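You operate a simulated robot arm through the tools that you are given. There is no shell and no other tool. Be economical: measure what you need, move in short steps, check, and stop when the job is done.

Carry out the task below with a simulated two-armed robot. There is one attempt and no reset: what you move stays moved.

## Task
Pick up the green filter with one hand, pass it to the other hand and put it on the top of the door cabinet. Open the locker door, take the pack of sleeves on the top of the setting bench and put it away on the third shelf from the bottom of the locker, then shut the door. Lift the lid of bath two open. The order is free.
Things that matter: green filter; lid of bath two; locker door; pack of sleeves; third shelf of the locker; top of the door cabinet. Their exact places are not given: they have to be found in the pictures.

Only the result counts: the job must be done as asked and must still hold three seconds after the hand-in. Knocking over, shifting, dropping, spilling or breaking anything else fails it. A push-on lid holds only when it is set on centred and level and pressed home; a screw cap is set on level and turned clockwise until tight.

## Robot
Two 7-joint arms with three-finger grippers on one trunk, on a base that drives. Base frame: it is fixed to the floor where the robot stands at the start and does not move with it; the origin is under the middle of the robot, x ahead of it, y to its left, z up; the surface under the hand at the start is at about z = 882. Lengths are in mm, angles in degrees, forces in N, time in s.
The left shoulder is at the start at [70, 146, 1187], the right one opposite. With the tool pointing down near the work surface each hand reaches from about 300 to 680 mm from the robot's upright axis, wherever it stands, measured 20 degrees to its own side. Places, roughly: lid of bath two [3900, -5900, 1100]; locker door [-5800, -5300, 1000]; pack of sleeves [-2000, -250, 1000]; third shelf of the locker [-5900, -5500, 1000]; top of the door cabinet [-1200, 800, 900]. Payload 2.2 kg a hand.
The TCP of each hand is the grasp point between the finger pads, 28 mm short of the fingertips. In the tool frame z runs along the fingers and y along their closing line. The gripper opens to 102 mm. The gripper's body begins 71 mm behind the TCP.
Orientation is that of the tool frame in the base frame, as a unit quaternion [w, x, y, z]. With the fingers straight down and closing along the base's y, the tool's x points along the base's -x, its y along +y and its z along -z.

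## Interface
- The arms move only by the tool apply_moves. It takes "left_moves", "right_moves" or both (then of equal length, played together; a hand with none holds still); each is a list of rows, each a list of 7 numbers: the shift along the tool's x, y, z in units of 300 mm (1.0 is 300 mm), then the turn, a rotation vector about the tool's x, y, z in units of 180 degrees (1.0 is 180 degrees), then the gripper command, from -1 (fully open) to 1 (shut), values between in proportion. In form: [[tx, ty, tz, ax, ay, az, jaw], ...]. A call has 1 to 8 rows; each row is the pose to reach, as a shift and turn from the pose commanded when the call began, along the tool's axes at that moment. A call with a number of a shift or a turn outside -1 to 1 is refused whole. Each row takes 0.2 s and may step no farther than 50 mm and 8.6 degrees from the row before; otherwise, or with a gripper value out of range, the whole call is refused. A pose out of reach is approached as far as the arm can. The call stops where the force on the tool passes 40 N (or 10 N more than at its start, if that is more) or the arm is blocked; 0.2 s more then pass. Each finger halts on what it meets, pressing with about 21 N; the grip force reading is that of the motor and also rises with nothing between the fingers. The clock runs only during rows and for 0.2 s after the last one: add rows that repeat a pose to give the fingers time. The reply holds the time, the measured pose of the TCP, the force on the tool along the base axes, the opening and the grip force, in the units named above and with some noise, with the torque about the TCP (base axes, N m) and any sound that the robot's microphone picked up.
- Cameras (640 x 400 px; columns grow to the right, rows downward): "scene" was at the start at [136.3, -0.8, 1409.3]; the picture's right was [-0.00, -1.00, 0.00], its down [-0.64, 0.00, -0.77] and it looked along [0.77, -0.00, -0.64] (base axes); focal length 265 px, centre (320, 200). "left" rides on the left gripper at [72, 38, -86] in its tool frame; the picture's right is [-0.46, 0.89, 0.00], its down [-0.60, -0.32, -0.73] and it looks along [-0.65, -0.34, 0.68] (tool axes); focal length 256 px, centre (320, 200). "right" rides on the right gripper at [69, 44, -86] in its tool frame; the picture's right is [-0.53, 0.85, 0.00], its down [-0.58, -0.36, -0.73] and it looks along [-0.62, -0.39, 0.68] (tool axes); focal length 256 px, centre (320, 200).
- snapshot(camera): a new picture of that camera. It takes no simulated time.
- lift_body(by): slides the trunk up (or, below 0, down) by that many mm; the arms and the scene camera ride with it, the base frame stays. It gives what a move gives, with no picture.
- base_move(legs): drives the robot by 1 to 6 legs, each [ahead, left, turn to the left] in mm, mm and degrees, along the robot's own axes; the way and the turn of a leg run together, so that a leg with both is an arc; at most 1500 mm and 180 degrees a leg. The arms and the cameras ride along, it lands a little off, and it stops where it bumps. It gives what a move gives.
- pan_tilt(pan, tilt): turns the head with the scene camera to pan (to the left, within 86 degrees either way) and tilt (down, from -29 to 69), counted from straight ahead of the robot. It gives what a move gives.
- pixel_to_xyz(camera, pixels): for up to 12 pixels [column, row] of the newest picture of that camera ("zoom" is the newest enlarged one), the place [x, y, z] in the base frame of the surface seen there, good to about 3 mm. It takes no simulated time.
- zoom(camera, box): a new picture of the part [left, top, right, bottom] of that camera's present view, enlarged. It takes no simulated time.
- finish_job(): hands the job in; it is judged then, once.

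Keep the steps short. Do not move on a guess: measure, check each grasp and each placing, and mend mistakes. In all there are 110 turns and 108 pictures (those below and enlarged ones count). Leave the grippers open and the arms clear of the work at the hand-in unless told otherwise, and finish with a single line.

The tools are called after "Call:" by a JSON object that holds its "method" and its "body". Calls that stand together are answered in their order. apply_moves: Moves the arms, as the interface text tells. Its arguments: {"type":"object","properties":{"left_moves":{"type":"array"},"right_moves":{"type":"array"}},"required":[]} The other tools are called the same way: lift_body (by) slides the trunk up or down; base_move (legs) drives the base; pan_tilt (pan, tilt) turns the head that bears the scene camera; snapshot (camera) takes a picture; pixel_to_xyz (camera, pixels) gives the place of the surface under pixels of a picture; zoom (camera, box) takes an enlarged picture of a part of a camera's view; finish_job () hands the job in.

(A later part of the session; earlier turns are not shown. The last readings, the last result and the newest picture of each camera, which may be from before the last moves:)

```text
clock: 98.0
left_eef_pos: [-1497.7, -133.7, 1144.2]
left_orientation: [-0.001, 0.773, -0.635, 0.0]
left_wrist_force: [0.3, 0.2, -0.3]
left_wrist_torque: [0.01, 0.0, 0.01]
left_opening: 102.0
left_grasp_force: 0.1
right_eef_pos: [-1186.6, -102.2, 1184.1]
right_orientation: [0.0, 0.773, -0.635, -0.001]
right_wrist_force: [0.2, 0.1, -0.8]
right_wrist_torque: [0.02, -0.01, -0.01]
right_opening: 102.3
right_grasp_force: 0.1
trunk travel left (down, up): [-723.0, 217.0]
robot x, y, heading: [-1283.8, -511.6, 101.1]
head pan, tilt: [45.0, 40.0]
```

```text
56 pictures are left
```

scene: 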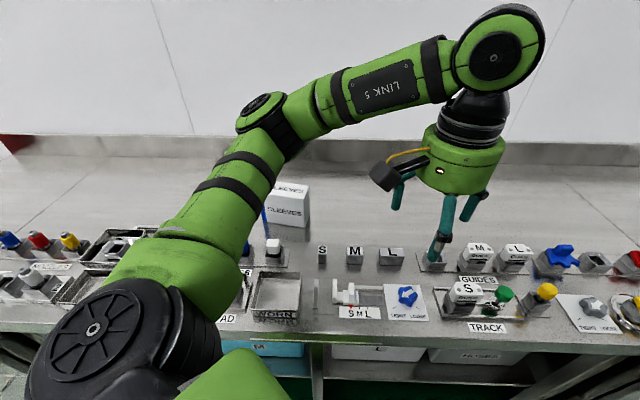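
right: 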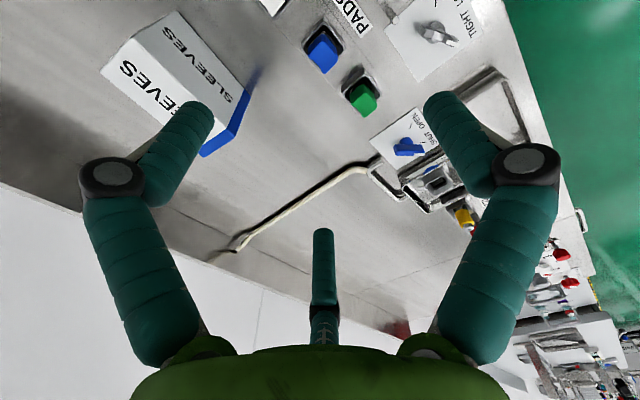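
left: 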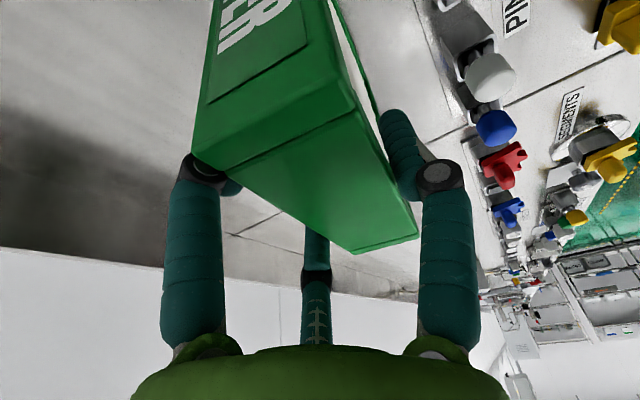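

I bring the left hand over in two calls, turning it 122° on the way.

Call:
{"method": "apply_moves", "body": {"left_moves": [[-0.007, 0.082, 0, 0, 0, -0.045, -1], [-0.015, 0.164, 0, 0, 0, -0.09, -1], [-0.022, 0.247, 0, 0, 0, -0.135, -1], [-0.03, 0.329, 0, 0, 0, -0.18, -1], [-0.037, 0.411, 0, 0, 0, -0.226, -1], [-0.044, 0.493, 0, 0, 0, -0.271, -1], [-0.052, 0.576, 0, 0, 0, -0.316, -1], [-0.059, 0.658, 0, 0, 0, -0.361, -1]]}}

Call:
{"method": "apply_moves", "body": {"left_moves": [[-0.089, 0.032, 0, 0, 0, -0.045, -1], [-0.177, 0.064, 0, 0, 0, -0.09, -1], [-0.266, 0.096, 0, 0, 0, -0.135, -1], [-0.355, 0.129, 0, 0, 0, -0.181, -1], [-0.444, 0.161, 0, 0, 0, -0.226, -1], [-0.532, 0.193, 0, 0, 0, -0.271, -1], [-0.621, 0.225, 0, 0, 0, -0.316, -1], [-0.621, 0.225, 0, 0, 0, -0.316, -1]]}}

Call:
{"method": "snapshot", "body": {"camera": "scene"}}

Call:
{"method": "snapshot", "body": {"camera": "left"}}

```text
clock: 99.8
left_eef_pos: [-1696.5, -156.0, 1144.1]
left_orientation: [-0.001, 0.993, -0.119, -0.001]
left_wrist_force: [-0.8, -0.5, -0.4]
left_wrist_torque: [0.03, -0.01, -0.03]
left_opening: 102.1
left_grasp_force: 0.1
right_eef_pos: [-1186.8, -103.3, 1184.5]
right_orientation: [0.0, 0.772, -0.635, 0.0]
right_wrist_force: [0.0, 0.3, -0.6]
right_wrist_torque: [0.01, -0.02, -0.02]
right_opening: 102.0
right_grasp_force: 0.0
trunk travel left (down, up): [-723.0, 217.0]
robot x, y, heading: [-1284.8, -511.0, 101.1]
head pan, tilt: [45.0, 40.0]
```

```text
clock: 101.6
left_eef_pos: [-1890.4, -174.4, 1145.3]
left_orientation: [-0.001, 0.93, 0.367, -0.001]
left_wrist_force: [0.0, 0.2, -0.4]
left_wrist_torque: [0.0, 0.02, 0.02]
left_opening: 101.8
left_grasp_force: 0.0
right_eef_pos: [-1185.6, -103.6, 1183.1]
right_orientation: [0.0, 0.772, -0.635, 0.0]
right_wrist_force: [0.4, 0.2, -0.6]
right_wrist_torque: [-0.02, 0.04, 0.0]
right_opening: 102.0
right_grasp_force: 0.1
trunk travel left (down, up): [-723.0, 217.0]
robot x, y, heading: [-1280.6, -511.1, 101.2]
head pan, tilt: [45.0, 40.0]
```

```text
55 pictures are left
```

scene: 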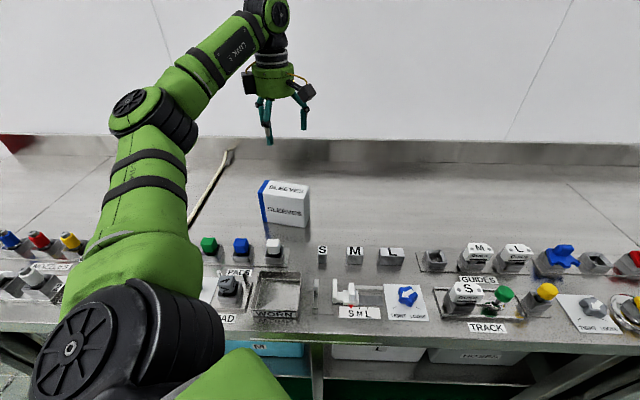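

```text
54 pictures are left
```

left: 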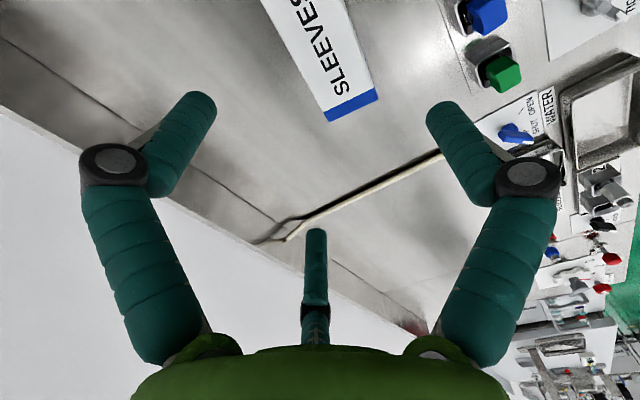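

Reached. I measure the box top from the left camera for final centring.

Call:
{"method": "pixel_to_xyz", "body": {"camera": "left", "pixels": [[332, 118], [374, 96], [300, 62], [348, 34], [275, 15], [325, 60]]}}

Call:
{"method": "zoom", "body": {"camera": "left", "box": [240, 0, 400, 130]}}

Call:
{"method": "pixel_to_xyz", "body": {"camera": "zoom", "pixels": [[350, 470], [255, 255], [430, 155], [210, 160], [390, 60], [545, 370], [350, 380], [150, 40], [345, 10]]}}

```text
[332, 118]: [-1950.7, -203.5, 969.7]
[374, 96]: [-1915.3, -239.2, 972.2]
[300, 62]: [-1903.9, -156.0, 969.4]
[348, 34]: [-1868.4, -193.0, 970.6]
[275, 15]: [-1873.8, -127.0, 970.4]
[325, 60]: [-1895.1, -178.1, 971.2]
```

```text
3.08 times, centred on (320, 65) of left
```

zoom: 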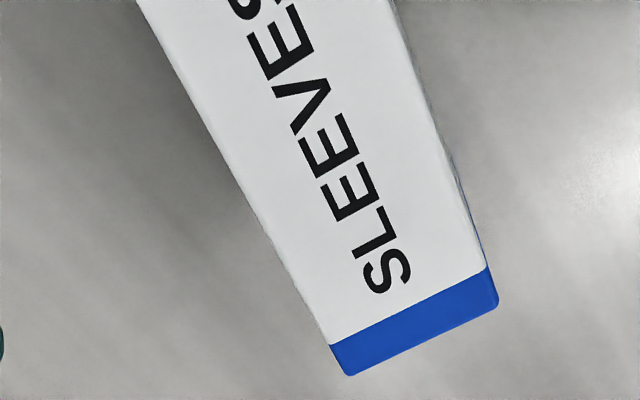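

```text
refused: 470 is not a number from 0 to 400
```

Box midplane and angle are precise now: I shift 8 mm to the far side, trim 1.8°, and descend 200 mm with the jaws fully open.

Call:
{"method": "apply_moves", "body": {"left_moves": [[0.01, -0.027, 0.05, 0, 0, -0.01, -1], [0.01, -0.027, 0.18, 0, 0, -0.01, -1], [0.01, -0.027, 0.31, 0, 0, -0.01, -1], [0.01, -0.027, 0.44, 0, 0, -0.01, -1], [0.01, -0.027, 0.55, 0, 0, -0.01, -1], [0.01, -0.027, 0.61, 0, 0, -0.01, -1], [0.01, -0.027, 0.665, 0, 0, -0.01, -1], [0.01, -0.027, 0.665, 0, 0, -0.01, -1]]}}

Call:
{"method": "snapshot", "body": {"camera": "left"}}

```text
clock: 103.4
left_eef_pos: [-1894.8, -167.4, 946.8]
left_orientation: [-0.001, 0.924, 0.381, -0.002]
left_wrist_force: [0.0, -0.7, 0.2]
left_wrist_torque: [0.01, -0.02, 0.01]
left_opening: 102.0
left_grasp_force: 0.2
right_eef_pos: [-1185.7, -103.5, 1184.1]
right_orientation: [-0.001, 0.772, -0.636, -0.001]
right_wrist_force: [0.1, 0.5, -0.7]
right_wrist_torque: [-0.02, 0.01, 0.02]
right_opening: 102.0
right_grasp_force: 0.0
trunk travel left (down, up): [-723.0, 217.0]
robot x, y, heading: [-1282.4, -509.4, 101.1]
head pan, tilt: [45.0, 40.0]
```

```text
52 pictures are left
```

left: 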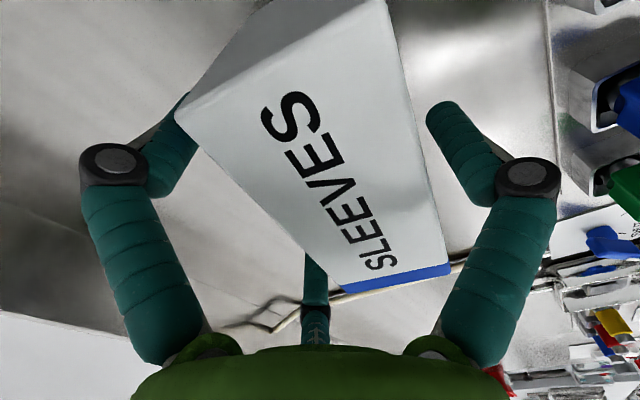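

No contact, box between the fingers. I close.

Call:
{"method": "apply_moves", "body": {"left_moves": [[0, 0, 0, 0, 0, 0, 1], [0, 0, 0, 0, 0, 0, 1], [0, 0, 0, 0, 0, 0, 1], [0, 0, 0, 0, 0, 0, 1]]}}

```text
clock: 104.4
left_eef_pos: [-1895.8, -166.7, 948.4]
left_orientation: [-0.002, 0.925, 0.381, -0.001]
left_wrist_force: [-3.8, 3.0, 9.7]
left_wrist_torque: [0.13, 0.0, 0.02]
left_opening: 83.3
left_grasp_force: 21.1
right_eef_pos: [-1185.0, -102.8, 1183.6]
right_orientation: [0.0, 0.772, -0.636, -0.002]
right_wrist_force: [-0.3, -0.1, -0.2]
right_wrist_torque: [0.04, -0.01, 0.01]
right_opening: 101.8
right_grasp_force: 0.1
trunk travel left (down, up): [-723.0, 217.0]
robot x, y, heading: [-1284.0, -515.1, 101.1]
head pan, tilt: [45.0, 40.0]
```

Firm, balanced grip at 83 mm. I lift 180 mm and look.

Call:
{"method": "apply_moves", "body": {"left_moves": [[0, 0, -0.08, 0, 0, 0, 1], [0, 0, -0.2, 0, 0, 0, 1], [0, 0, -0.32, 0, 0, 0, 1], [0, 0, -0.44, 0, 0, 0, 1], [0, 0, -0.56, 0, 0, 0, 1], [0, 0, -0.64, 0, 0, 0, 1]]}}

Call:
{"method": "snapshot", "body": {"camera": "scene"}}

```text
clock: 105.8
left_eef_pos: [-1898.4, -166.9, 1134.0]
left_orientation: [0.0, 0.924, 0.381, -0.001]
left_wrist_force: [-0.4, 0.9, -1.6]
left_wrist_torque: [0.04, -0.02, 0.0]
left_opening: 83.7
left_grasp_force: 21.2
right_eef_pos: [-1185.8, -102.1, 1183.5]
right_orientation: [0.0, 0.772, -0.636, -0.001]
right_wrist_force: [0.2, 0.1, 0.5]
right_wrist_torque: [0.05, 0.0, 0.01]
right_opening: 102.0
right_grasp_force: 0.0
trunk travel left (down, up): [-723.0, 217.0]
robot x, y, heading: [-1281.5, -508.7, 101.2]
head pan, tilt: [45.0, 40.0]
```

```text
51 pictures are left
```

scene: 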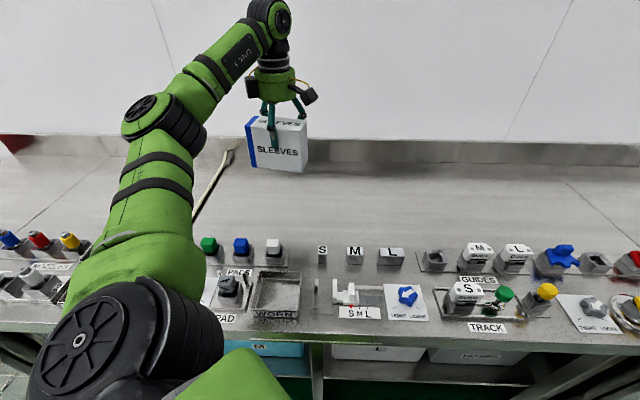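

Held well. I retreat from the bench, bring the left hand with the pack in front of me, and turn to look down the aisle.

Call:
{"method": "base_move", "body": {"legs": [[-280, -287, 0]]}}

Call:
{"method": "apply_moves", "body": {"left_moves": [[0.08, -0.03, 0, 0, 0, 0.045, 1], [0.16, -0.06, 0, 0, 0, 0.09, 1], [0.24, -0.09, 0, 0, 0, 0.135, 1], [0.32, -0.12, 0, 0, 0, 0.18, 1], [0.4, -0.15, 0, 0, 0, 0.226, 1], [0.48, -0.18, 0, 0, 0, 0.271, 1], [0.56, -0.21, 0, 0, 0, 0.316, 1], [0.6, -0.225, 0, 0, 0, 0.361, 1]]}}

Call:
{"method": "apply_moves", "body": {"left_moves": [[0.01, -0.08, 0, 0, 0, 0.045, 1], [0.02, -0.16, 0, 0, 0, 0.09, 1], [0.03, -0.24, 0, 0, 0, 0.135, 1], [0.03, -0.32, 0, 0, 0, 0.18, 1], [0.04, -0.4, 0, 0, 0, 0.226, 1], [0.04, -0.48, 0, 0, 0, 0.271, 1], [0.04, -0.56, 0, 0, 0, 0.316, 1]]}}

Call:
{"method": "base_move", "body": {"legs": [[0, 0, 137]]}}

Call:
{"method": "pan_tilt", "body": {"pan": 0, "tilt": 20}}

Call:
{"method": "snapshot", "body": {"camera": "scene"}}

```text
clock: 108.4
left_eef_pos: [-1563.3, -400.0, 1132.2]
left_orientation: [0.0, 0.923, 0.385, 0.0]
left_wrist_force: [-0.9, -0.3, -1.9]
left_wrist_torque: [0.01, -0.01, -0.01]
left_opening: 83.2
left_grasp_force: 21.5
right_eef_pos: [-853.8, -329.8, 1183.0]
right_orientation: [0.0, 0.775, -0.632, 0.0]
right_wrist_force: [-0.3, 0.7, -0.3]
right_wrist_torque: [-0.01, 0.0, -0.04]
right_opening: 101.9
right_grasp_force: 0.0
trunk travel left (down, up): [-723.0, 217.0]
robot x, y, heading: [-947.4, -740.2, 101.8]
head pan, tilt: [45.0, 40.0]
```

```text
clock: 110.2
left_eef_pos: [-1480.9, -247.5, 1131.0]
left_orientation: [0.0, 0.985, -0.173, 0.0]
left_wrist_force: [-0.1, 0.0, -1.5]
left_wrist_torque: [0.04, -0.04, -0.02]
left_opening: 83.6
left_grasp_force: 20.6
left hand out of reach, approached as far as the arm can: row 6, 7, 8
right_eef_pos: [-852.3, -330.7, 1183.7]
right_orientation: [0.0, 0.775, -0.632, -0.001]
right_wrist_force: [0.6, -0.5, 0.1]
right_wrist_torque: [0.02, -0.03, 0.03]
right_opening: 101.9
right_grasp_force: 0.1
trunk travel left (down, up): [-723.0, 217.0]
robot x, y, heading: [-945.3, -738.7, 101.5]
head pan, tilt: [45.0, 40.0]
```

```text
clock: 111.8
left_eef_pos: [-1369.3, -187.8, 1110.5]
left_orientation: [-0.001, 0.786, -0.618, -0.002]
left_wrist_force: [-3.4, -1.3, -4.1]
left_wrist_torque: [0.04, -0.25, 0.02]
left_opening: 83.4
left_grasp_force: 21.3
left hand out of reach, approached as far as the arm can: row 1, 2, 3, 4, 5, 6, 7
right_eef_pos: [-852.6, -331.1, 1184.2]
right_orientation: [-0.001, 0.776, -0.631, 0.0]
right_wrist_force: [0.7, -0.2, 0.9]
right_wrist_torque: [0.01, 0.01, 0.0]
right_opening: 102.2
right_grasp_force: 0.0
trunk travel left (down, up): [-723.0, 217.0]
robot x, y, heading: [-943.6, -738.8, 101.8]
head pan, tilt: [45.0, 40.0]
```

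```text
clock: 117.9
left_eef_pos: [-994.1, -1431.8, 1110.0]
left_orientation: [0.003, 0.856, 0.516, -0.001]
left_wrist_force: [0.4, 0.0, -1.9]
left_wrist_torque: [0.06, -0.02, -0.02]
left_opening: 83.6
left_grasp_force: 21.1
right_eef_pos: [-1285.8, -986.0, 1183.2]
right_orientation: [0.0, 0.865, 0.501, 0.001]
right_wrist_force: [0.4, 0.9, -0.6]
right_wrist_torque: [0.01, 0.02, -0.04]
right_opening: 102.2
right_grasp_force: 0.0
trunk travel left (down, up): [-723.0, 217.0]
robot x, y, heading: [-943.6, -739.0, -119.8]
head pan, tilt: [45.0, 40.0]
```

```text
clock: 119.0
left_eef_pos: [-994.1, -1431.3, 1109.8]
left_orientation: [0.002, 0.856, 0.517, -0.001]
left_wrist_force: [-0.7, -0.7, -1.1]
left_wrist_torque: [-0.01, 0.0, -0.01]
left_opening: 83.6
left_grasp_force: 21.0
right_eef_pos: [-1286.3, -985.4, 1182.8]
right_orientation: [0.0, 0.865, 0.502, 0.0]
right_wrist_force: [0.5, 0.9, 0.0]
right_wrist_torque: [-0.04, 0.0, 0.03]
right_opening: 102.1
right_grasp_force: 0.0
trunk travel left (down, up): [-723.0, 217.0]
robot x, y, heading: [-944.7, -737.8, -119.7]
head pan, tilt: [0.0, 20.0]
```

```text
50 pictures are left
```

scene: 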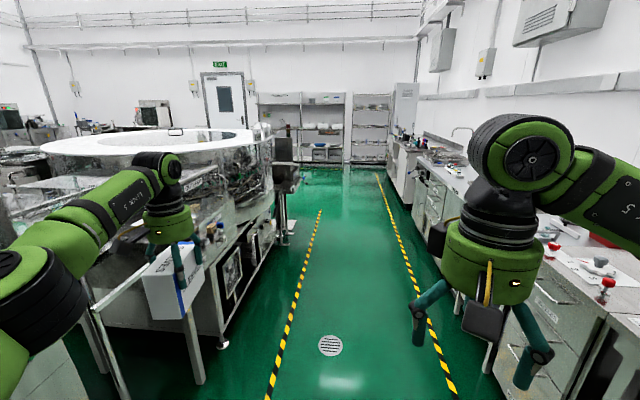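

The left arm ended stretched out over the machine side; I pull it in to (430,150) in my own frame.

Call:
{"method": "apply_moves", "body": {"left_moves": [[0.11, -0.083, 0, 0, 0, 0, 1], [0.22, -0.166, 0, 0, 0, 0, 1], [0.33, -0.25, 0, 0, 0, 0, 1], [0.44, -0.333, 0, 0, 0, 0, 1], [0.55, -0.416, -0.03, 0, 0, 0, 1], [0.657, -0.5, -0.06, 0, 0, 0, 1]]}}

Call:
{"method": "zoom", "body": {"camera": "scene", "box": [330, 60, 470, 180]}}

Call:
{"method": "pixel_to_xyz", "body": {"camera": "scene", "pixels": [[378, 178], [395, 225], [440, 340], [320, 215], [283, 330], [398, 90], [412, 90], [396, 160], [410, 190], [340, 150], [400, 130], [330, 345]]}}

```text
clock: 120.4
left_eef_pos: [-1038.3, -1186.6, 1129.0]
left_orientation: [0.002, 0.857, 0.516, -0.001]
left_wrist_force: [0.1, 0.7, -1.5]
left_wrist_torque: [0.01, -0.03, 0.01]
left_opening: 83.4
left_grasp_force: 20.9
right_eef_pos: [-1286.8, -984.4, 1184.0]
right_orientation: [0.001, 0.865, 0.502, 0.0]
right_wrist_force: [0.4, 0.7, -0.3]
right_wrist_torque: [-0.03, -0.02, -0.02]
right_opening: 101.6
right_grasp_force: 0.1
trunk travel left (down, up): [-723.0, 217.0]
robot x, y, heading: [-944.8, -738.6, -120.0]
head pan, tilt: [0.0, 20.0]
```

```text
3.33 times, centred on (400, 120) of scene
```

zoom: 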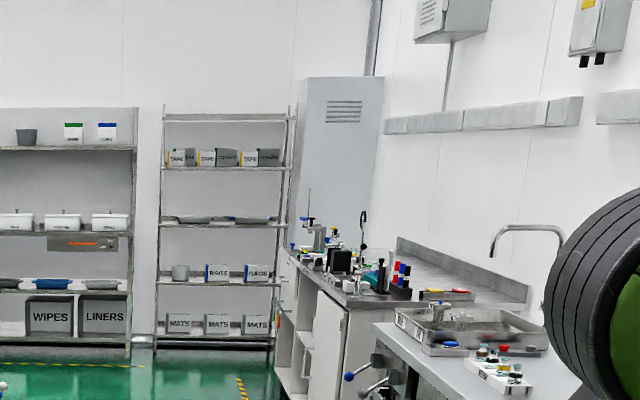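

```text
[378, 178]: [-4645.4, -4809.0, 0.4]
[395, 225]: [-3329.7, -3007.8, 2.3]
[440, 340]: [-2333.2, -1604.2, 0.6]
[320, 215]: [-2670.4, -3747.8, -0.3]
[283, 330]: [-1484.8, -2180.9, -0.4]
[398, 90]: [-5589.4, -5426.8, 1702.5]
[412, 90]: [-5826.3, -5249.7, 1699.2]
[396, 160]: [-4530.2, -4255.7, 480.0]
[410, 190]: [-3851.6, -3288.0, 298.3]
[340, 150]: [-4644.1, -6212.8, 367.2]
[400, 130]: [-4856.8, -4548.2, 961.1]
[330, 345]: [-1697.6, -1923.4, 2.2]
```

The aisle axis runs at about 234°. I turn 6° right and drive 4.4 m down the aisle between the yellow lines, then look.

Call:
{"method": "base_move", "body": {"legs": [[0, 0, -6], [1480, -40, 0], [1480, -40, 0], [1400, -20, 0]]}}

Call:
{"method": "pan_tilt", "body": {"pan": -40, "tilt": 20}}

Call:
{"method": "snapshot", "body": {"camera": "scene"}}

```text
clock: 142.7
left_eef_pos: [-3873.7, -4774.6, 1128.1]
left_orientation: [0.002, 0.886, 0.463, -0.001]
left_wrist_force: [-0.2, -0.4, -2.2]
left_wrist_torque: [0.07, 0.04, -0.02]
left_opening: 83.3
left_grasp_force: 21.6
right_eef_pos: [-4095.0, -4541.9, 1184.7]
right_orientation: [0.0, 0.895, 0.446, -0.001]
right_wrist_force: [0.6, 0.3, -0.5]
right_wrist_torque: [0.02, 0.01, 0.03]
right_opening: 101.8
right_grasp_force: 0.1
trunk travel left (down, up): [-723.0, 217.0]
robot x, y, heading: [-3725.7, -4338.7, -126.9]
head pan, tilt: [0.0, 20.0]
```

```text
clock: 143.7
left_eef_pos: [-3872.8, -4775.2, 1129.4]
left_orientation: [0.002, 0.886, 0.463, -0.001]
left_wrist_force: [0.2, 0.3, -2.6]
left_wrist_torque: [0.02, 0.01, 0.0]
left_opening: 83.2
left_grasp_force: 21.3
right_eef_pos: [-4096.3, -4542.1, 1183.3]
right_orientation: [0.0, 0.894, 0.448, -0.001]
right_wrist_force: [0.3, 0.2, 0.1]
right_wrist_torque: [-0.05, 0.02, 0.02]
right_opening: 102.1
right_grasp_force: 0.0
trunk travel left (down, up): [-723.0, 217.0]
robot x, y, heading: [-3724.3, -4339.0, -126.8]
head pan, tilt: [-40.0, 20.0]
```

```text
48 pictures are left
```

scene: 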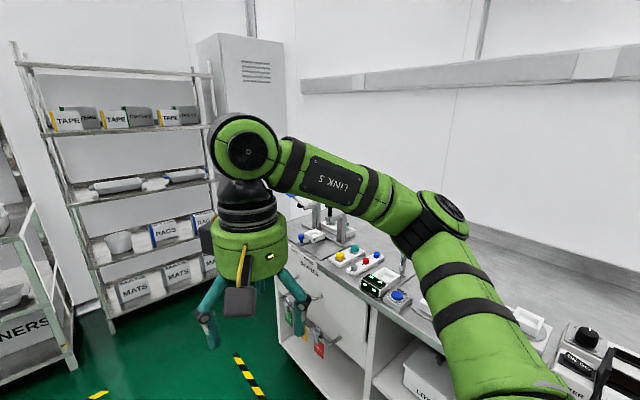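

I measure the counter's end and the locker front.

Call:
{"method": "pixel_to_xyz", "body": {"camera": "scene", "pixels": [[290, 262], [278, 330], [235, 60], [280, 60], [218, 50], [222, 100], [280, 130], [300, 250], [100, 280], [245, 375], [320, 225], [205, 120]]}}

Call:
{"method": "zoom", "body": {"camera": "scene", "box": [180, 20, 340, 140]}}

```text
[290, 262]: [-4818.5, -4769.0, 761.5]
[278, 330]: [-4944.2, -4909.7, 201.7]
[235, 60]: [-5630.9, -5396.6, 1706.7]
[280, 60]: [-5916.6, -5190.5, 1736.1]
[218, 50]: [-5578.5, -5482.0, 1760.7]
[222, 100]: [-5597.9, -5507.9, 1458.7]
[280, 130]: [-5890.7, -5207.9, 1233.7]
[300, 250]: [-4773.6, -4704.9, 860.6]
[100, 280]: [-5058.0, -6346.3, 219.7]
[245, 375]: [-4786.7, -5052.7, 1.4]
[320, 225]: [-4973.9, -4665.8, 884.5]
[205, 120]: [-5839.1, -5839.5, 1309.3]
```

```text
3.33 times, centred on (260, 80) of scene
```

zoom: 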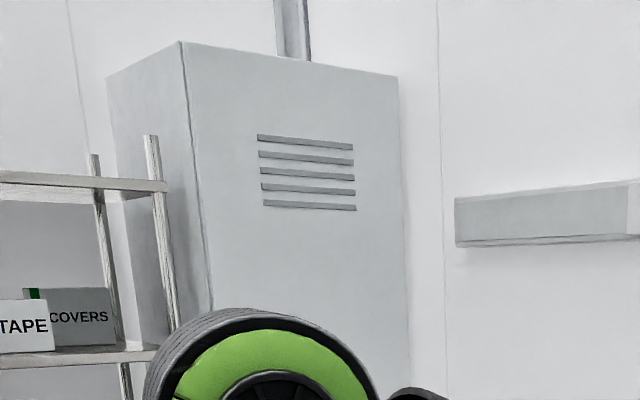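

There's about 0.8 m between the counter's end and the locker. I drive 1150 mm on, slightly right, and turn toward the locker.

Call:
{"method": "base_move", "body": {"legs": [[1150, -100, 0], [0, 0, -35]]}}

Call:
{"method": "pan_tilt", "body": {"pan": -25, "tilt": 15}}

Call:
{"method": "snapshot", "body": {"camera": "scene"}}

```text
clock: 151.2
left_eef_pos: [-4837.3, -5478.8, 1126.9]
left_orientation: [0.001, 0.982, 0.19, -0.002]
left_wrist_force: [-1.1, 0.8, -2.1]
left_wrist_torque: [0.03, 0.02, 0.02]
left_opening: 83.6
left_grasp_force: 21.3
right_eef_pos: [-4893.2, -5161.7, 1182.8]
right_orientation: [0.0, 0.985, 0.172, -0.002]
right_wrist_force: [-0.6, 0.6, -0.6]
right_wrist_torque: [-0.02, 0.03, 0.0]
right_opening: 101.9
right_grasp_force: 0.1
trunk travel left (down, up): [-723.0, 217.0]
robot x, y, heading: [-4474.5, -5196.3, -160.4]
head pan, tilt: [-40.0, 20.0]
```

```text
clock: 152.0
left_eef_pos: [-4836.3, -5478.3, 1128.1]
left_orientation: [0.001, 0.982, 0.189, -0.002]
left_wrist_force: [0.1, -0.3, -1.8]
left_wrist_torque: [0.03, 0.01, -0.03]
left_opening: 83.5
left_grasp_force: 21.0
right_eef_pos: [-4894.9, -5160.7, 1183.7]
right_orientation: [-0.001, 0.985, 0.172, -0.001]
right_wrist_force: [0.4, -0.2, 0.6]
right_wrist_torque: [0.0, 0.03, -0.01]
right_opening: 102.2
right_grasp_force: 0.1
trunk travel left (down, up): [-723.0, 217.0]
robot x, y, heading: [-4473.3, -5195.0, -160.3]
head pan, tilt: [-25.0, 15.0]
```

```text
46 pictures are left
```

scene: 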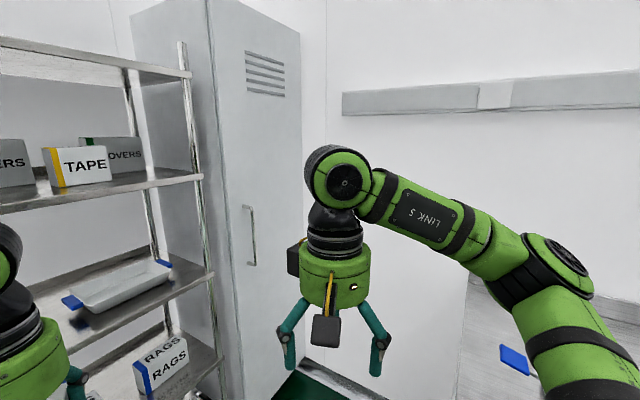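

The locker door has a vertical handle at (250,235). I zoom and measure it with the door's edges.

Call:
{"method": "zoom", "body": {"camera": "scene", "box": [190, 180, 320, 300]}}

Call:
{"method": "pixel_to_xyz", "body": {"camera": "scene", "pixels": [[249, 210], [249, 238], [251, 262], [225, 230], [235, 235], [262, 235], [295, 225], [270, 300], [216, 100], [296, 100], [222, 235], [299, 240]]}}

```text
3.33 times, centred on (255, 240) of scene
```

zoom: 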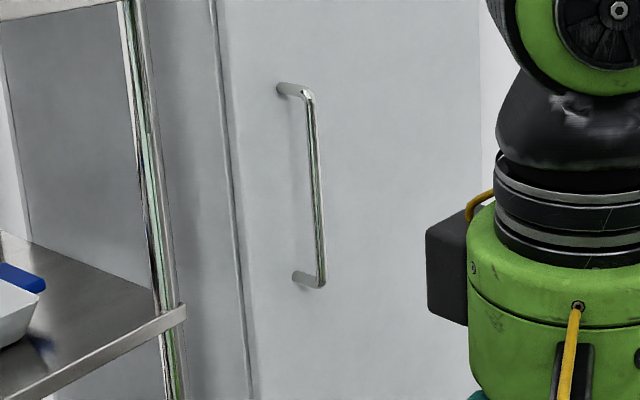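

```text
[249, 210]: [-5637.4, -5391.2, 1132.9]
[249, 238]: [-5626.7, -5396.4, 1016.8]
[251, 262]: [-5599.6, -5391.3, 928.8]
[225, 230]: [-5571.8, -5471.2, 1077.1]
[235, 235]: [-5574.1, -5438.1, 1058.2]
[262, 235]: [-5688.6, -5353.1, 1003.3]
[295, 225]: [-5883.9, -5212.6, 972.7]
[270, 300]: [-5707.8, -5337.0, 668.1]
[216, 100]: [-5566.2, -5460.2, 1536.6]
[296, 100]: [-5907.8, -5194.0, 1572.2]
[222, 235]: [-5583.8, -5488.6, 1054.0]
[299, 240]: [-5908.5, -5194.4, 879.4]
```

Handle sits near the door's left edge, so the hinge is on the right (wall side). I measure the bar itself.

Call:
{"method": "pixel_to_xyz", "body": {"camera": "zoom", "pixels": [[314, 130], [317, 180], [319, 240], [310, 95], [322, 280], [280, 88], [300, 278], [270, 180], [360, 180], [222, 180], [240, 180]]}}

```text
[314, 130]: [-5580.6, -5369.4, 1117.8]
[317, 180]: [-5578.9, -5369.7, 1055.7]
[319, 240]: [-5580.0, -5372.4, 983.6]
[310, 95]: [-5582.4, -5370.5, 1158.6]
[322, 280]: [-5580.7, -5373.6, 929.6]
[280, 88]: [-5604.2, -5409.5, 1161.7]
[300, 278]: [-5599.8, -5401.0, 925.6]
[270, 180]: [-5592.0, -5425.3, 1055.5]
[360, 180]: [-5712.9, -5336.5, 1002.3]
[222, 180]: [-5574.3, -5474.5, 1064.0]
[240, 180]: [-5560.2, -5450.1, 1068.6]
```

The counter end leaves me to work diagonally from the left. I check where the rag shelf's front stands.

Call:
{"method": "pixel_to_xyz", "body": {"camera": "scene", "pixels": [[201, 175], [213, 272], [187, 80], [150, 380], [100, 195], [100, 320], [215, 360], [180, 350]]}}

Call:
{"method": "pan_tilt", "body": {"pan": -60, "tilt": 45}}

Call:
{"method": "snapshot", "body": {"camera": "scene"}}

Call:
{"method": "pixel_to_xyz", "body": {"camera": "scene", "pixels": [[330, 150], [400, 200], [460, 300], [300, 250], [250, 300], [350, 350], [450, 380], [100, 200]]}}

```text
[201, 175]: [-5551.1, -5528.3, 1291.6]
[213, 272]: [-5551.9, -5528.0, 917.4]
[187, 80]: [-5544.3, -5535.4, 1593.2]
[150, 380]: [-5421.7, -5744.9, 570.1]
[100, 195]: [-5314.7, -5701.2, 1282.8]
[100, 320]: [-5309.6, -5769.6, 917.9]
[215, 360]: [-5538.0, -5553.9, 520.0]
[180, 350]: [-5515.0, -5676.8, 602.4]
```

```text
clock: 153.0
left_eef_pos: [-4837.4, -5478.5, 1127.8]
left_orientation: [0.001, 0.982, 0.189, -0.002]
left_wrist_force: [-0.7, 0.1, -1.2]
left_wrist_torque: [0.03, -0.03, 0.03]
left_opening: 83.3
left_grasp_force: 21.3
right_eef_pos: [-4894.4, -5162.7, 1183.0]
right_orientation: [0.0, 0.985, 0.172, -0.001]
right_wrist_force: [0.4, -0.1, 0.1]
right_wrist_torque: [-0.01, -0.04, 0.03]
right_opening: 102.0
right_grasp_force: 0.1
trunk travel left (down, up): [-723.0, 217.0]
robot x, y, heading: [-4474.6, -5195.9, -160.2]
head pan, tilt: [-60.0, 45.0]
```

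```text
44 pictures are left
```

scene: 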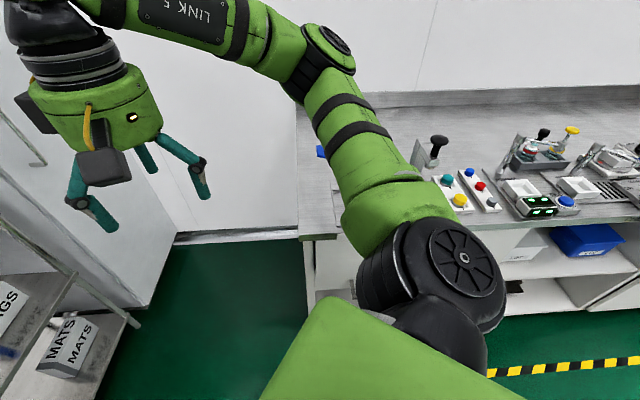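

```text
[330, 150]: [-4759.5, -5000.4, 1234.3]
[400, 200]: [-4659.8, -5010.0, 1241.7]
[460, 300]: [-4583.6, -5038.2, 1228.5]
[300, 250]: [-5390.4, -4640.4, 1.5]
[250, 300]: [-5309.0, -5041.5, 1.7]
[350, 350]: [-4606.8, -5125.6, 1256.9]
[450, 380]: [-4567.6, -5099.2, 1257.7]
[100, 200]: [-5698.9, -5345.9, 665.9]
```

The floor gap is free. I drive closer diagonally, and pitch the right hand to point forward.

Call:
{"method": "base_move", "body": {"legs": [[375, -33, 0]]}}

Call:
{"method": "apply_moves", "body": {"right_moves": [[-0.06, -0.03, 0.03, 0, -0.0465, 0, -1], [-0.12, -0.06, 0.06, 0, -0.093, 0, -1], [-0.18, -0.09, 0.09, 0, -0.1395, 0, -1], [-0.24, -0.12, 0.12, 0, -0.186, 0, -1], [-0.3, -0.15, 0.15, 0, -0.2325, 0, -1], [-0.36, -0.17, 0.18, 0, -0.279, 0, -1], [-0.42, -0.19, 0.2, 0, -0.3255, 0, -1], [-0.48, -0.2, 0.23, 0, -0.372, 0, -1]]}}

Call:
{"method": "apply_moves", "body": {"right_moves": [[0, 0, 0, 0, -0.043, 0, -1], [0, 0, 0, 0, -0.086, 0, -1], [0, 0, 0, 0, -0.128, 0, -1]]}}

Call:
{"method": "apply_moves", "body": {"right_moves": [[0, 0, 0, -0.0465, 0, 0, -1], [0, 0, 0, -0.093, 0, 0, -1], [0, 0, 0, -0.1395, 0, 0, -1], [0, 0, 0, -0.189, 0, 0, -1]]}}

Call:
{"method": "pan_tilt", "body": {"pan": -10, "tilt": 25}}

Call:
{"method": "snapshot", "body": {"camera": "scene"}}

```text
clock: 155.4
left_eef_pos: [-5197.4, -5573.4, 1130.6]
left_orientation: [0.001, 0.982, 0.189, -0.003]
left_wrist_force: [-0.1, 0.0, -2.0]
left_wrist_torque: [0.05, 0.01, -0.01]
left_opening: 83.4
left_grasp_force: 21.1
right_eef_pos: [-5255.7, -5256.7, 1183.7]
right_orientation: [0.001, 0.985, 0.173, -0.001]
right_wrist_force: [0.4, 0.0, -0.8]
right_wrist_torque: [-0.01, 0.04, 0.02]
right_opening: 102.0
right_grasp_force: 0.0
trunk travel left (down, up): [-723.0, 217.0]
robot x, y, heading: [-4840.3, -5291.0, -160.1]
head pan, tilt: [-60.0, 45.0]
```

```text
clock: 157.2
left_eef_pos: [-5199.7, -5574.3, 1128.6]
left_orientation: [0.001, 0.982, 0.189, -0.001]
left_wrist_force: [0.1, 0.0, -2.1]
left_wrist_torque: [0.01, -0.01, 0.03]
left_opening: 83.4
left_grasp_force: 21.1
right_eef_pos: [-5412.7, -5250.7, 1113.5]
right_orientation: [0.096, 0.821, 0.145, -0.543]
right_wrist_force: [-1.3, 0.0, 0.7]
right_wrist_torque: [-0.01, -0.02, 0.02]
right_opening: 101.9
right_grasp_force: 0.0
trunk travel left (down, up): [-723.0, 217.0]
robot x, y, heading: [-4840.7, -5292.5, -160.1]
head pan, tilt: [-60.0, 45.0]
```

```text
clock: 158.0
left_eef_pos: [-5198.8, -5575.1, 1128.9]
left_orientation: [0.001, 0.982, 0.19, -0.002]
left_wrist_force: [0.4, 0.7, -1.8]
left_wrist_torque: [0.0, -0.01, 0.01]
left_opening: 83.7
left_grasp_force: 21.0
right_eef_pos: [-5410.4, -5255.5, 1118.3]
right_orientation: [0.111, 0.791, 0.152, -0.582]
right_wrist_force: [0.4, 0.5, 0.4]
right_wrist_torque: [0.0, -0.01, -0.03]
right_opening: 101.9
right_grasp_force: 0.0
right hand out of reach, approached as far as the arm can: row 1, 2, 3
trunk travel left (down, up): [-723.0, 217.0]
robot x, y, heading: [-4839.0, -5290.7, -160.3]
head pan, tilt: [-60.0, 45.0]
```

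```text
refused: row 4 steps farther than a row can; nothing moved
```

```text
clock: 159.2
left_eef_pos: [-5198.2, -5573.9, 1127.6]
left_orientation: [0.002, 0.982, 0.188, -0.002]
left_wrist_force: [-0.3, 0.5, -2.1]
left_wrist_torque: [0.05, 0.01, 0.0]
left_opening: 83.5
left_grasp_force: 21.2
right_eef_pos: [-5410.1, -5256.2, 1119.3]
right_orientation: [0.111, 0.791, 0.151, -0.583]
right_wrist_force: [0.0, 0.0, 0.4]
right_wrist_torque: [0.01, 0.05, 0.0]
right_opening: 101.6
right_grasp_force: 0.1
trunk travel left (down, up): [-723.0, 217.0]
robot x, y, heading: [-4841.4, -5291.4, -160.1]
head pan, tilt: [-10.0, 25.0]
```

```text
43 pictures are left
```

scene: 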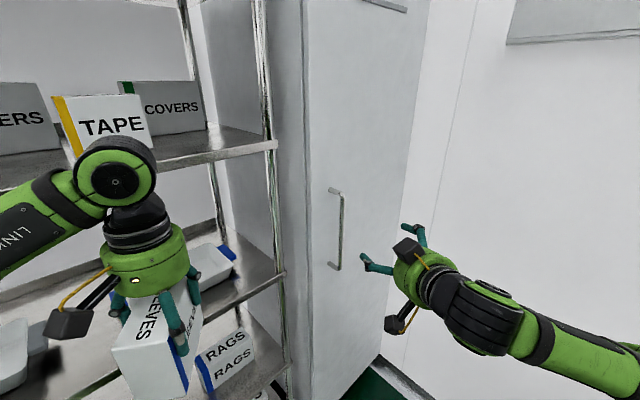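

The right hand points 17° below level, good enough for a vertical bar. I yaw it 34° left to face the door and go to a point 120 mm in front of the bar.

Call:
{"method": "apply_moves", "body": {"right_moves": [[0.015, -0.012, 0.076, -0.036, 0, -0.011, -1], [0.03, -0.024, 0.152, -0.072, 0, -0.022, -1], [0.044, -0.036, 0.229, -0.108, 0, -0.034, -1], [0.059, -0.048, 0.305, -0.144, 0, -0.045, -1], [0.074, -0.06, 0.381, -0.18, 0, -0.056, -1], [0.074, -0.06, 0.381, -0.18, 0, -0.056, -1]]}}

Call:
{"method": "snapshot", "body": {"camera": "scene"}}

Call:
{"method": "snapshot", "body": {"camera": "right"}}

```text
clock: 160.6
left_eef_pos: [-5197.8, -5572.7, 1127.9]
left_orientation: [0.002, 0.982, 0.189, -0.002]
left_wrist_force: [-0.2, 0.5, -1.2]
left_wrist_torque: [-0.02, -0.01, -0.02]
left_opening: 83.7
left_grasp_force: 20.9
right_eef_pos: [-5509.2, -5284.9, 1070.0]
right_orientation: [0.262, 0.719, 0.343, -0.544]
right_wrist_force: [0.0, -0.1, -0.4]
right_wrist_torque: [0.01, -0.02, -0.01]
right_opening: 101.8
right_grasp_force: 0.1
right hand out of reach, approached as far as the arm can: row 5
trunk travel left (down, up): [-723.0, 217.0]
robot x, y, heading: [-4838.2, -5290.9, -160.0]
head pan, tilt: [-10.0, 25.0]
```

```text
42 pictures are left
```

scene: 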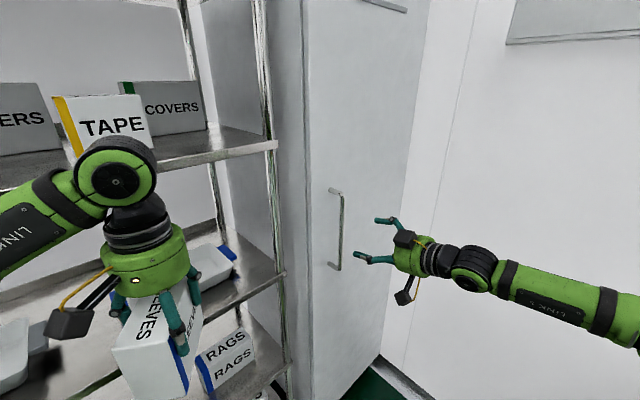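

```text
41 pictures are left
```

right: 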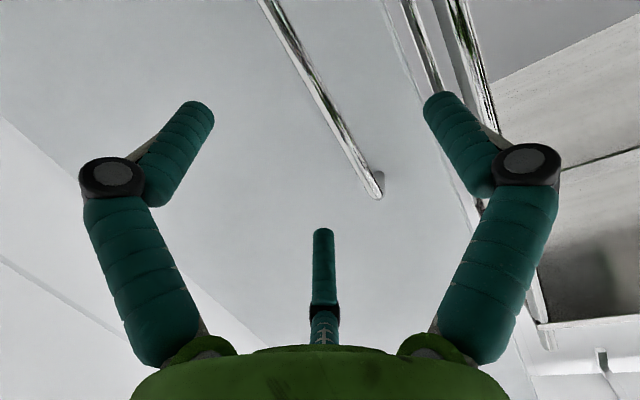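

The bar lies on the finger line (2 mm off), 120 mm ahead along the fingers. I advance 115 mm with open jaws.

Call:
{"method": "apply_moves", "body": {"right_moves": [[0, 0, 0.1, 0, 0, 0, -1], [0, 0, 0.2, 0, 0, 0, -1], [0, 0, 0.3, 0, 0, 0, -1], [0, 0, 0.383, 0, 0, 0, -1], [0, 0, 0.383, 0, 0, 0, -1]]}}

Call:
{"method": "snapshot", "body": {"camera": "right"}}

```text
clock: 161.8
left_eef_pos: [-5198.7, -5573.7, 1128.4]
left_orientation: [0.001, 0.982, 0.19, -0.001]
left_wrist_force: [0.3, 0.1, -1.7]
left_wrist_torque: [0.02, -0.02, 0.03]
left_opening: 83.4
left_grasp_force: 21.8
right_eef_pos: [-5574.0, -5366.6, 1030.8]
right_orientation: [0.277, 0.712, 0.375, -0.525]
right_wrist_force: [0.0, -0.4, 0.2]
right_wrist_torque: [0.03, 0.0, 0.04]
right_opening: 101.8
right_grasp_force: 0.0
trunk travel left (down, up): [-723.0, 217.0]
robot x, y, heading: [-4838.1, -5294.4, -160.3]
head pan, tilt: [-10.0, 25.0]
```

```text
40 pictures are left
```

right: 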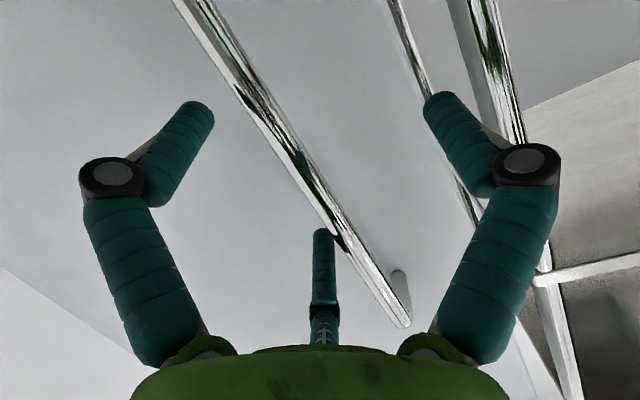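

Bar sits between thumb and fingers, no contact yet. I close on it.

Call:
{"method": "apply_moves", "body": {"right_moves": [[0, 0, 0.03, 0, 0, 0, -1], [0, 0, 0.03, 0, 0, 0, 1], [0, 0, 0.03, 0, 0, 0, 1], [0, 0, 0.03, 0, 0, 0, 1], [0, 0, 0.03, 0, 0, 0, 1], [0, 0, 0.03, 0, 0, 0, 1]]}}

Call:
{"method": "snapshot", "body": {"camera": "right"}}

```text
clock: 163.2
left_eef_pos: [-5200.7, -5571.3, 1128.0]
left_orientation: [0.003, 0.982, 0.19, 0.0]
left_wrist_force: [0.2, 0.2, -2.4]
left_wrist_torque: [0.01, 0.0, -0.03]
left_opening: 83.5
left_grasp_force: 21.9
right_eef_pos: [-5589.5, -5365.1, 1033.2]
right_orientation: [0.272, 0.713, 0.369, -0.531]
right_wrist_force: [-28.4, 13.1, 21.3]
right_wrist_torque: [0.35, -0.63, -0.12]
right_opening: 21.8
right_grasp_force: 44.9
trunk travel left (down, up): [-723.0, 217.0]
robot x, y, heading: [-4839.1, -5294.9, -160.2]
head pan, tilt: [-10.0, 25.0]
```

```text
39 pictures are left
```

right: 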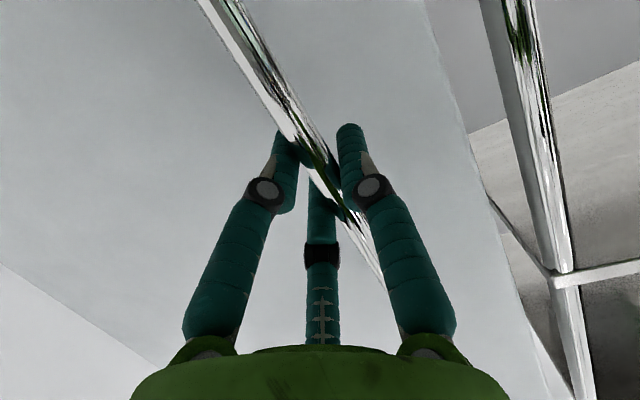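

Gripped (22 mm), with some side load. I pull along the door's arc (hinge at right, radius 371 mm), first about 15°.

Call:
{"method": "apply_moves", "body": {"right_moves": [[0, -0.03, 0, 0, 0, 0, 1], [0.015, -0.035, -0.05, 0, 0, 0, 1], [0.031, -0.045, -0.103, 0, 0, 0, 1], [0.061, -0.072, -0.203, 0, 0, 0, 1], [0.091, -0.11, -0.301, 0, 0, 0, 1]]}}

Call:
{"method": "snapshot", "body": {"camera": "scene"}}

```text
clock: 164.3
left_eef_pos: [-5198.5, -5572.9, 1128.5]
left_orientation: [0.003, 0.982, 0.19, -0.002]
left_wrist_force: [-0.1, 1.1, -1.5]
left_wrist_torque: [0.02, -0.04, -0.01]
left_opening: 83.4
left_grasp_force: 20.8
right_eef_pos: [-5553.0, -5276.2, 1032.9]
right_orientation: [0.276, 0.711, 0.374, -0.528]
right_wrist_force: [-13.1, 4.6, 19.7]
right_wrist_torque: [0.19, -0.05, -0.21]
right_opening: 21.7
right_grasp_force: 44.6
trunk travel left (down, up): [-723.0, 217.0]
robot x, y, heading: [-4836.0, -5295.2, -160.1]
head pan, tilt: [-10.0, 25.0]
```

```text
38 pictures are left
```

scene: 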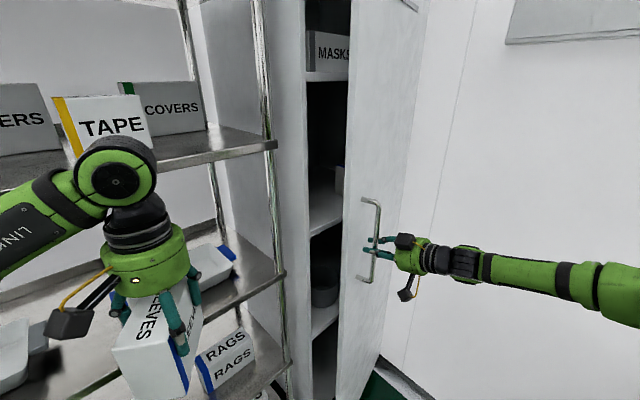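

The door opens well. I continue to about 45°.

Call:
{"method": "apply_moves", "body": {"right_moves": [[0.028, -0.045, -0.094, 0, 0, 0, 1], [0.056, -0.098, -0.185, 0, 0, 0, 1], [0.081, -0.16, -0.27, 0, 0, 0, 1], [0.105, -0.23, -0.348, 0, 0, 0, 1], [0.129, -0.303, -0.426, 0, 0, 0, 1], [0.148, -0.39, -0.491, 0, 0, 0, 1]]}}

Call:
{"method": "snapshot", "body": {"camera": "scene"}}

```text
clock: 165.8
left_eef_pos: [-5192.6, -5572.6, 1130.6]
left_orientation: [0.001, 0.982, 0.189, -0.005]
left_wrist_force: [0.1, -0.3, -2.9]
left_wrist_torque: [0.03, 0.0, 0.03]
left_opening: 83.4
left_grasp_force: 20.8
right_eef_pos: [-5551.6, -5081.1, 1031.6]
right_orientation: [0.276, 0.712, 0.376, -0.526]
right_wrist_force: [18.9, 5.6, 13.1]
right_wrist_torque: [0.71, -0.52, 0.0]
right_opening: 21.3
right_grasp_force: 44.8
trunk travel left (down, up): [-723.0, 217.0]
robot x, y, heading: [-4837.8, -5290.9, -160.2]
head pan, tilt: [-10.0, 25.0]
```

```text
37 pictures are left
```

scene: 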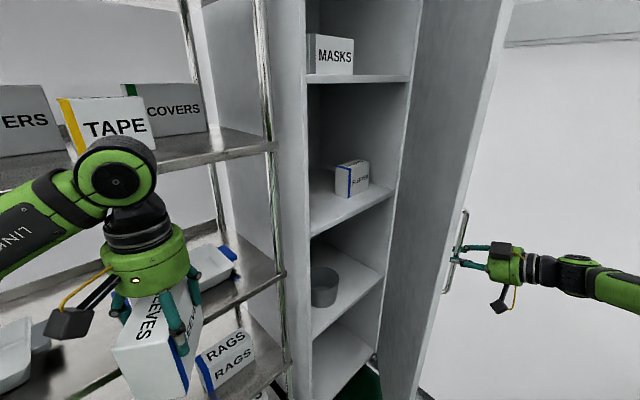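

The door is about 47° open and the shelves are visible. I measure the shelf heights.

Call:
{"method": "zoom", "body": {"camera": "scene", "box": [280, 130, 420, 400]}}

Call:
{"method": "pixel_to_xyz", "body": {"camera": "scene", "pixels": [[330, 215], [365, 205], [315, 225], [385, 197], [345, 285], [340, 355], [325, 305], [360, 78], [352, 178], [345, 195], [340, 150], [390, 100]]}}

```text
1.48 times, centred on (350, 265) of scene
```

zoom: 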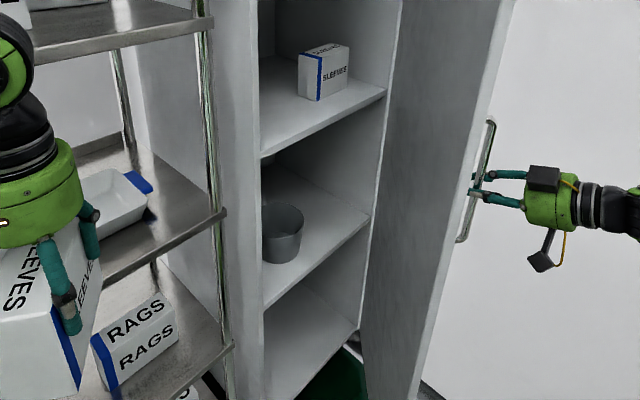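

```text
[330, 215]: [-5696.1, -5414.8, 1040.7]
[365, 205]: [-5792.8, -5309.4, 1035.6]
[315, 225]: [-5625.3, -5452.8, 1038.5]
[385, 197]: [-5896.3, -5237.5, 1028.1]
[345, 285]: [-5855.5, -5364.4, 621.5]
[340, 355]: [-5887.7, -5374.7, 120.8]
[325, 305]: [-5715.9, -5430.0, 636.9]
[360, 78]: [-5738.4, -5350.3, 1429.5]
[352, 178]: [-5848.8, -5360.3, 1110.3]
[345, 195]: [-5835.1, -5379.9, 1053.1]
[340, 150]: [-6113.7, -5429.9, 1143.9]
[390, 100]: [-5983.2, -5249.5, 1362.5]
```

Third shelf surface: z≈1038 (small sleeves box on it). The pack should stand along the shelf's free front strip, set down by the left hand from above. First the door must open wider: I release the handle, back off, and go round the door's free edge to its inner side.

Call:
{"method": "apply_moves", "body": {"right_moves": [[0, 0, 0, 0, 0, 0, -1], [0, 0, 0, 0, 0, 0, -1], [0, 0, 0, 0, 0, 0, -1], [0, 0, -0.12, 0, 0, 0, -1], [0, 0, -0.24, 0, 0, 0, -1], [0, 0, -0.367, 0, 0, 0, -1]]}}

Call:
{"method": "apply_moves", "body": {"right_moves": [[-0.012, 0.14, 0.037, 0, 0, 0, -0.5], [-0.024, 0.28, 0.074, 0, 0, 0, 0], [-0.036, 0.42, 0.11, 0, 0, 0, 0.5], [-0.047, 0.56, 0.147, 0, 0, 0, 1], [-0.085, 0.592, 0.272, 0, 0, 0, 1], [-0.122, 0.623, 0.397, 0, 0, 0, 1], [-0.16, 0.655, 0.522, 0, 0, 0, 1], [-0.197, 0.687, 0.648, 0, 0, 0, 1]]}}

Call:
{"method": "snapshot", "body": {"camera": "scene"}}

Call:
{"method": "pixel_to_xyz", "body": {"camera": "scene", "pixels": [[337, 192], [348, 196], [368, 187], [348, 178], [310, 240], [390, 200], [500, 100], [455, 250], [330, 222], [360, 215]]}}

```text
clock: 167.2
left_eef_pos: [-5200.8, -5574.5, 1128.1]
left_orientation: [0.001, 0.982, 0.189, -0.002]
left_wrist_force: [-0.2, -0.2, -2.0]
left_wrist_torque: [0.01, -0.01, 0.01]
left_opening: 83.4
left_grasp_force: 20.8
right_eef_pos: [-5532.6, -4991.1, 1044.7]
right_orientation: [0.278, 0.712, 0.376, -0.524]
right_wrist_force: [-1.2, -0.4, 0.6]
right_wrist_torque: [-0.03, -0.01, 0.04]
right_opening: 102.0
right_grasp_force: 0.0
right hand out of reach, approached as far as the arm can: row 5, 6
trunk travel left (down, up): [-723.0, 217.0]
robot x, y, heading: [-4836.0, -5294.7, -160.1]
head pan, tilt: [-10.0, 25.0]
```

```text
clock: 168.9
left_eef_pos: [-5197.5, -5576.5, 1127.6]
left_orientation: [0.001, 0.982, 0.189, -0.001]
left_wrist_force: [0.0, -1.2, -2.6]
left_wrist_torque: [0.05, 0.02, -0.01]
left_opening: 83.3
left_grasp_force: 20.6
right_eef_pos: [-5480.7, -5280.6, 1042.0]
right_orientation: [0.275, 0.713, 0.376, -0.524]
right_wrist_force: [0.4, -0.3, -0.8]
right_wrist_torque: [0.01, 0.0, 0.0]
right_opening: 2.1
right_grasp_force: 21.0
right hand out of reach, approached as far as the arm can: row 1, 2, 3, 4, 5
trunk travel left (down, up): [-723.0, 217.0]
robot x, y, heading: [-4837.0, -5294.5, -160.1]
head pan, tilt: [-10.0, 25.0]
```

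```text
35 pictures are left
```

scene: 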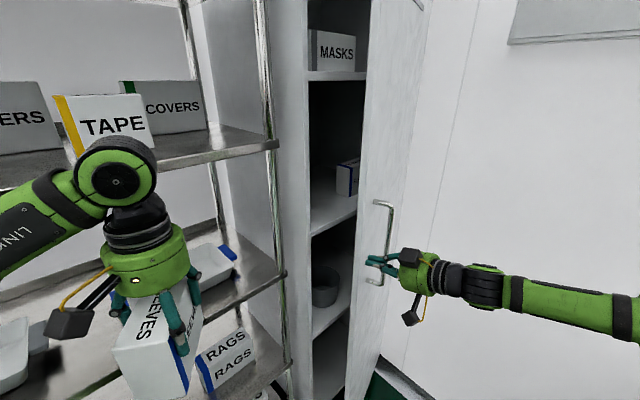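

```text
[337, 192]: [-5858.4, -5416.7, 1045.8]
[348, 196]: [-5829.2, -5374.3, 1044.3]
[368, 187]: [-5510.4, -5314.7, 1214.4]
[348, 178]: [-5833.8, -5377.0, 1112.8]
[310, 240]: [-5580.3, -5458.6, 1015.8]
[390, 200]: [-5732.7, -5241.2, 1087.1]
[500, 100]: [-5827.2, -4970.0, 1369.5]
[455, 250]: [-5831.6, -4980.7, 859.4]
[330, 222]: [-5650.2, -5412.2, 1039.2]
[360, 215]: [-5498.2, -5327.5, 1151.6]
```

The hand dragged the door back to about 19° because its path was reach-limited. I now step left past the free edge, then in behind it.

Call:
{"method": "apply_moves", "body": {"right_moves": [[0, 0.117, 0, 0, 0, 0, 1], [0, 0.24, 0, 0, 0, 0, 1], [-0.04, 0.24, 0.14, 0, 0, 0, 1], [-0.084, 0.24, 0.29, 0, 0, 0, 1]]}}

Call:
{"method": "snapshot", "body": {"camera": "scene"}}

```text
clock: 169.9
left_eef_pos: [-5200.1, -5576.9, 1127.6]
left_orientation: [0.0, 0.982, 0.189, -0.001]
left_wrist_force: [0.0, 0.2, -2.7]
left_wrist_torque: [0.09, -0.02, -0.01]
left_opening: 83.5
left_grasp_force: 20.8
right_eef_pos: [-5473.0, -5394.1, 1038.3]
right_orientation: [0.276, 0.713, 0.376, -0.524]
right_wrist_force: [-0.4, -1.1, 0.0]
right_wrist_torque: [0.04, -0.01, 0.01]
right_opening: 2.1
right_grasp_force: 21.2
trunk travel left (down, up): [-723.0, 217.0]
robot x, y, heading: [-4836.3, -5292.1, -160.1]
head pan, tilt: [-10.0, 25.0]
```

```text
34 pictures are left
```

scene: 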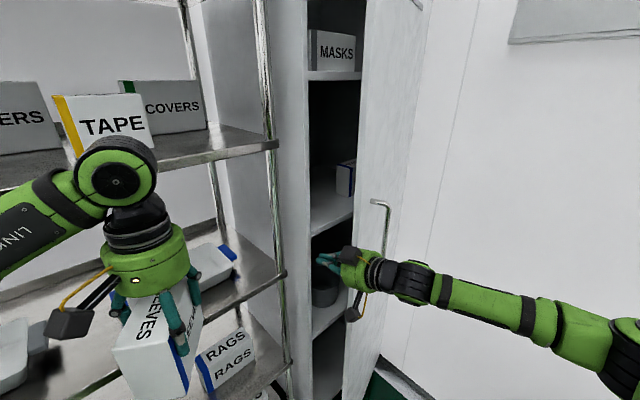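

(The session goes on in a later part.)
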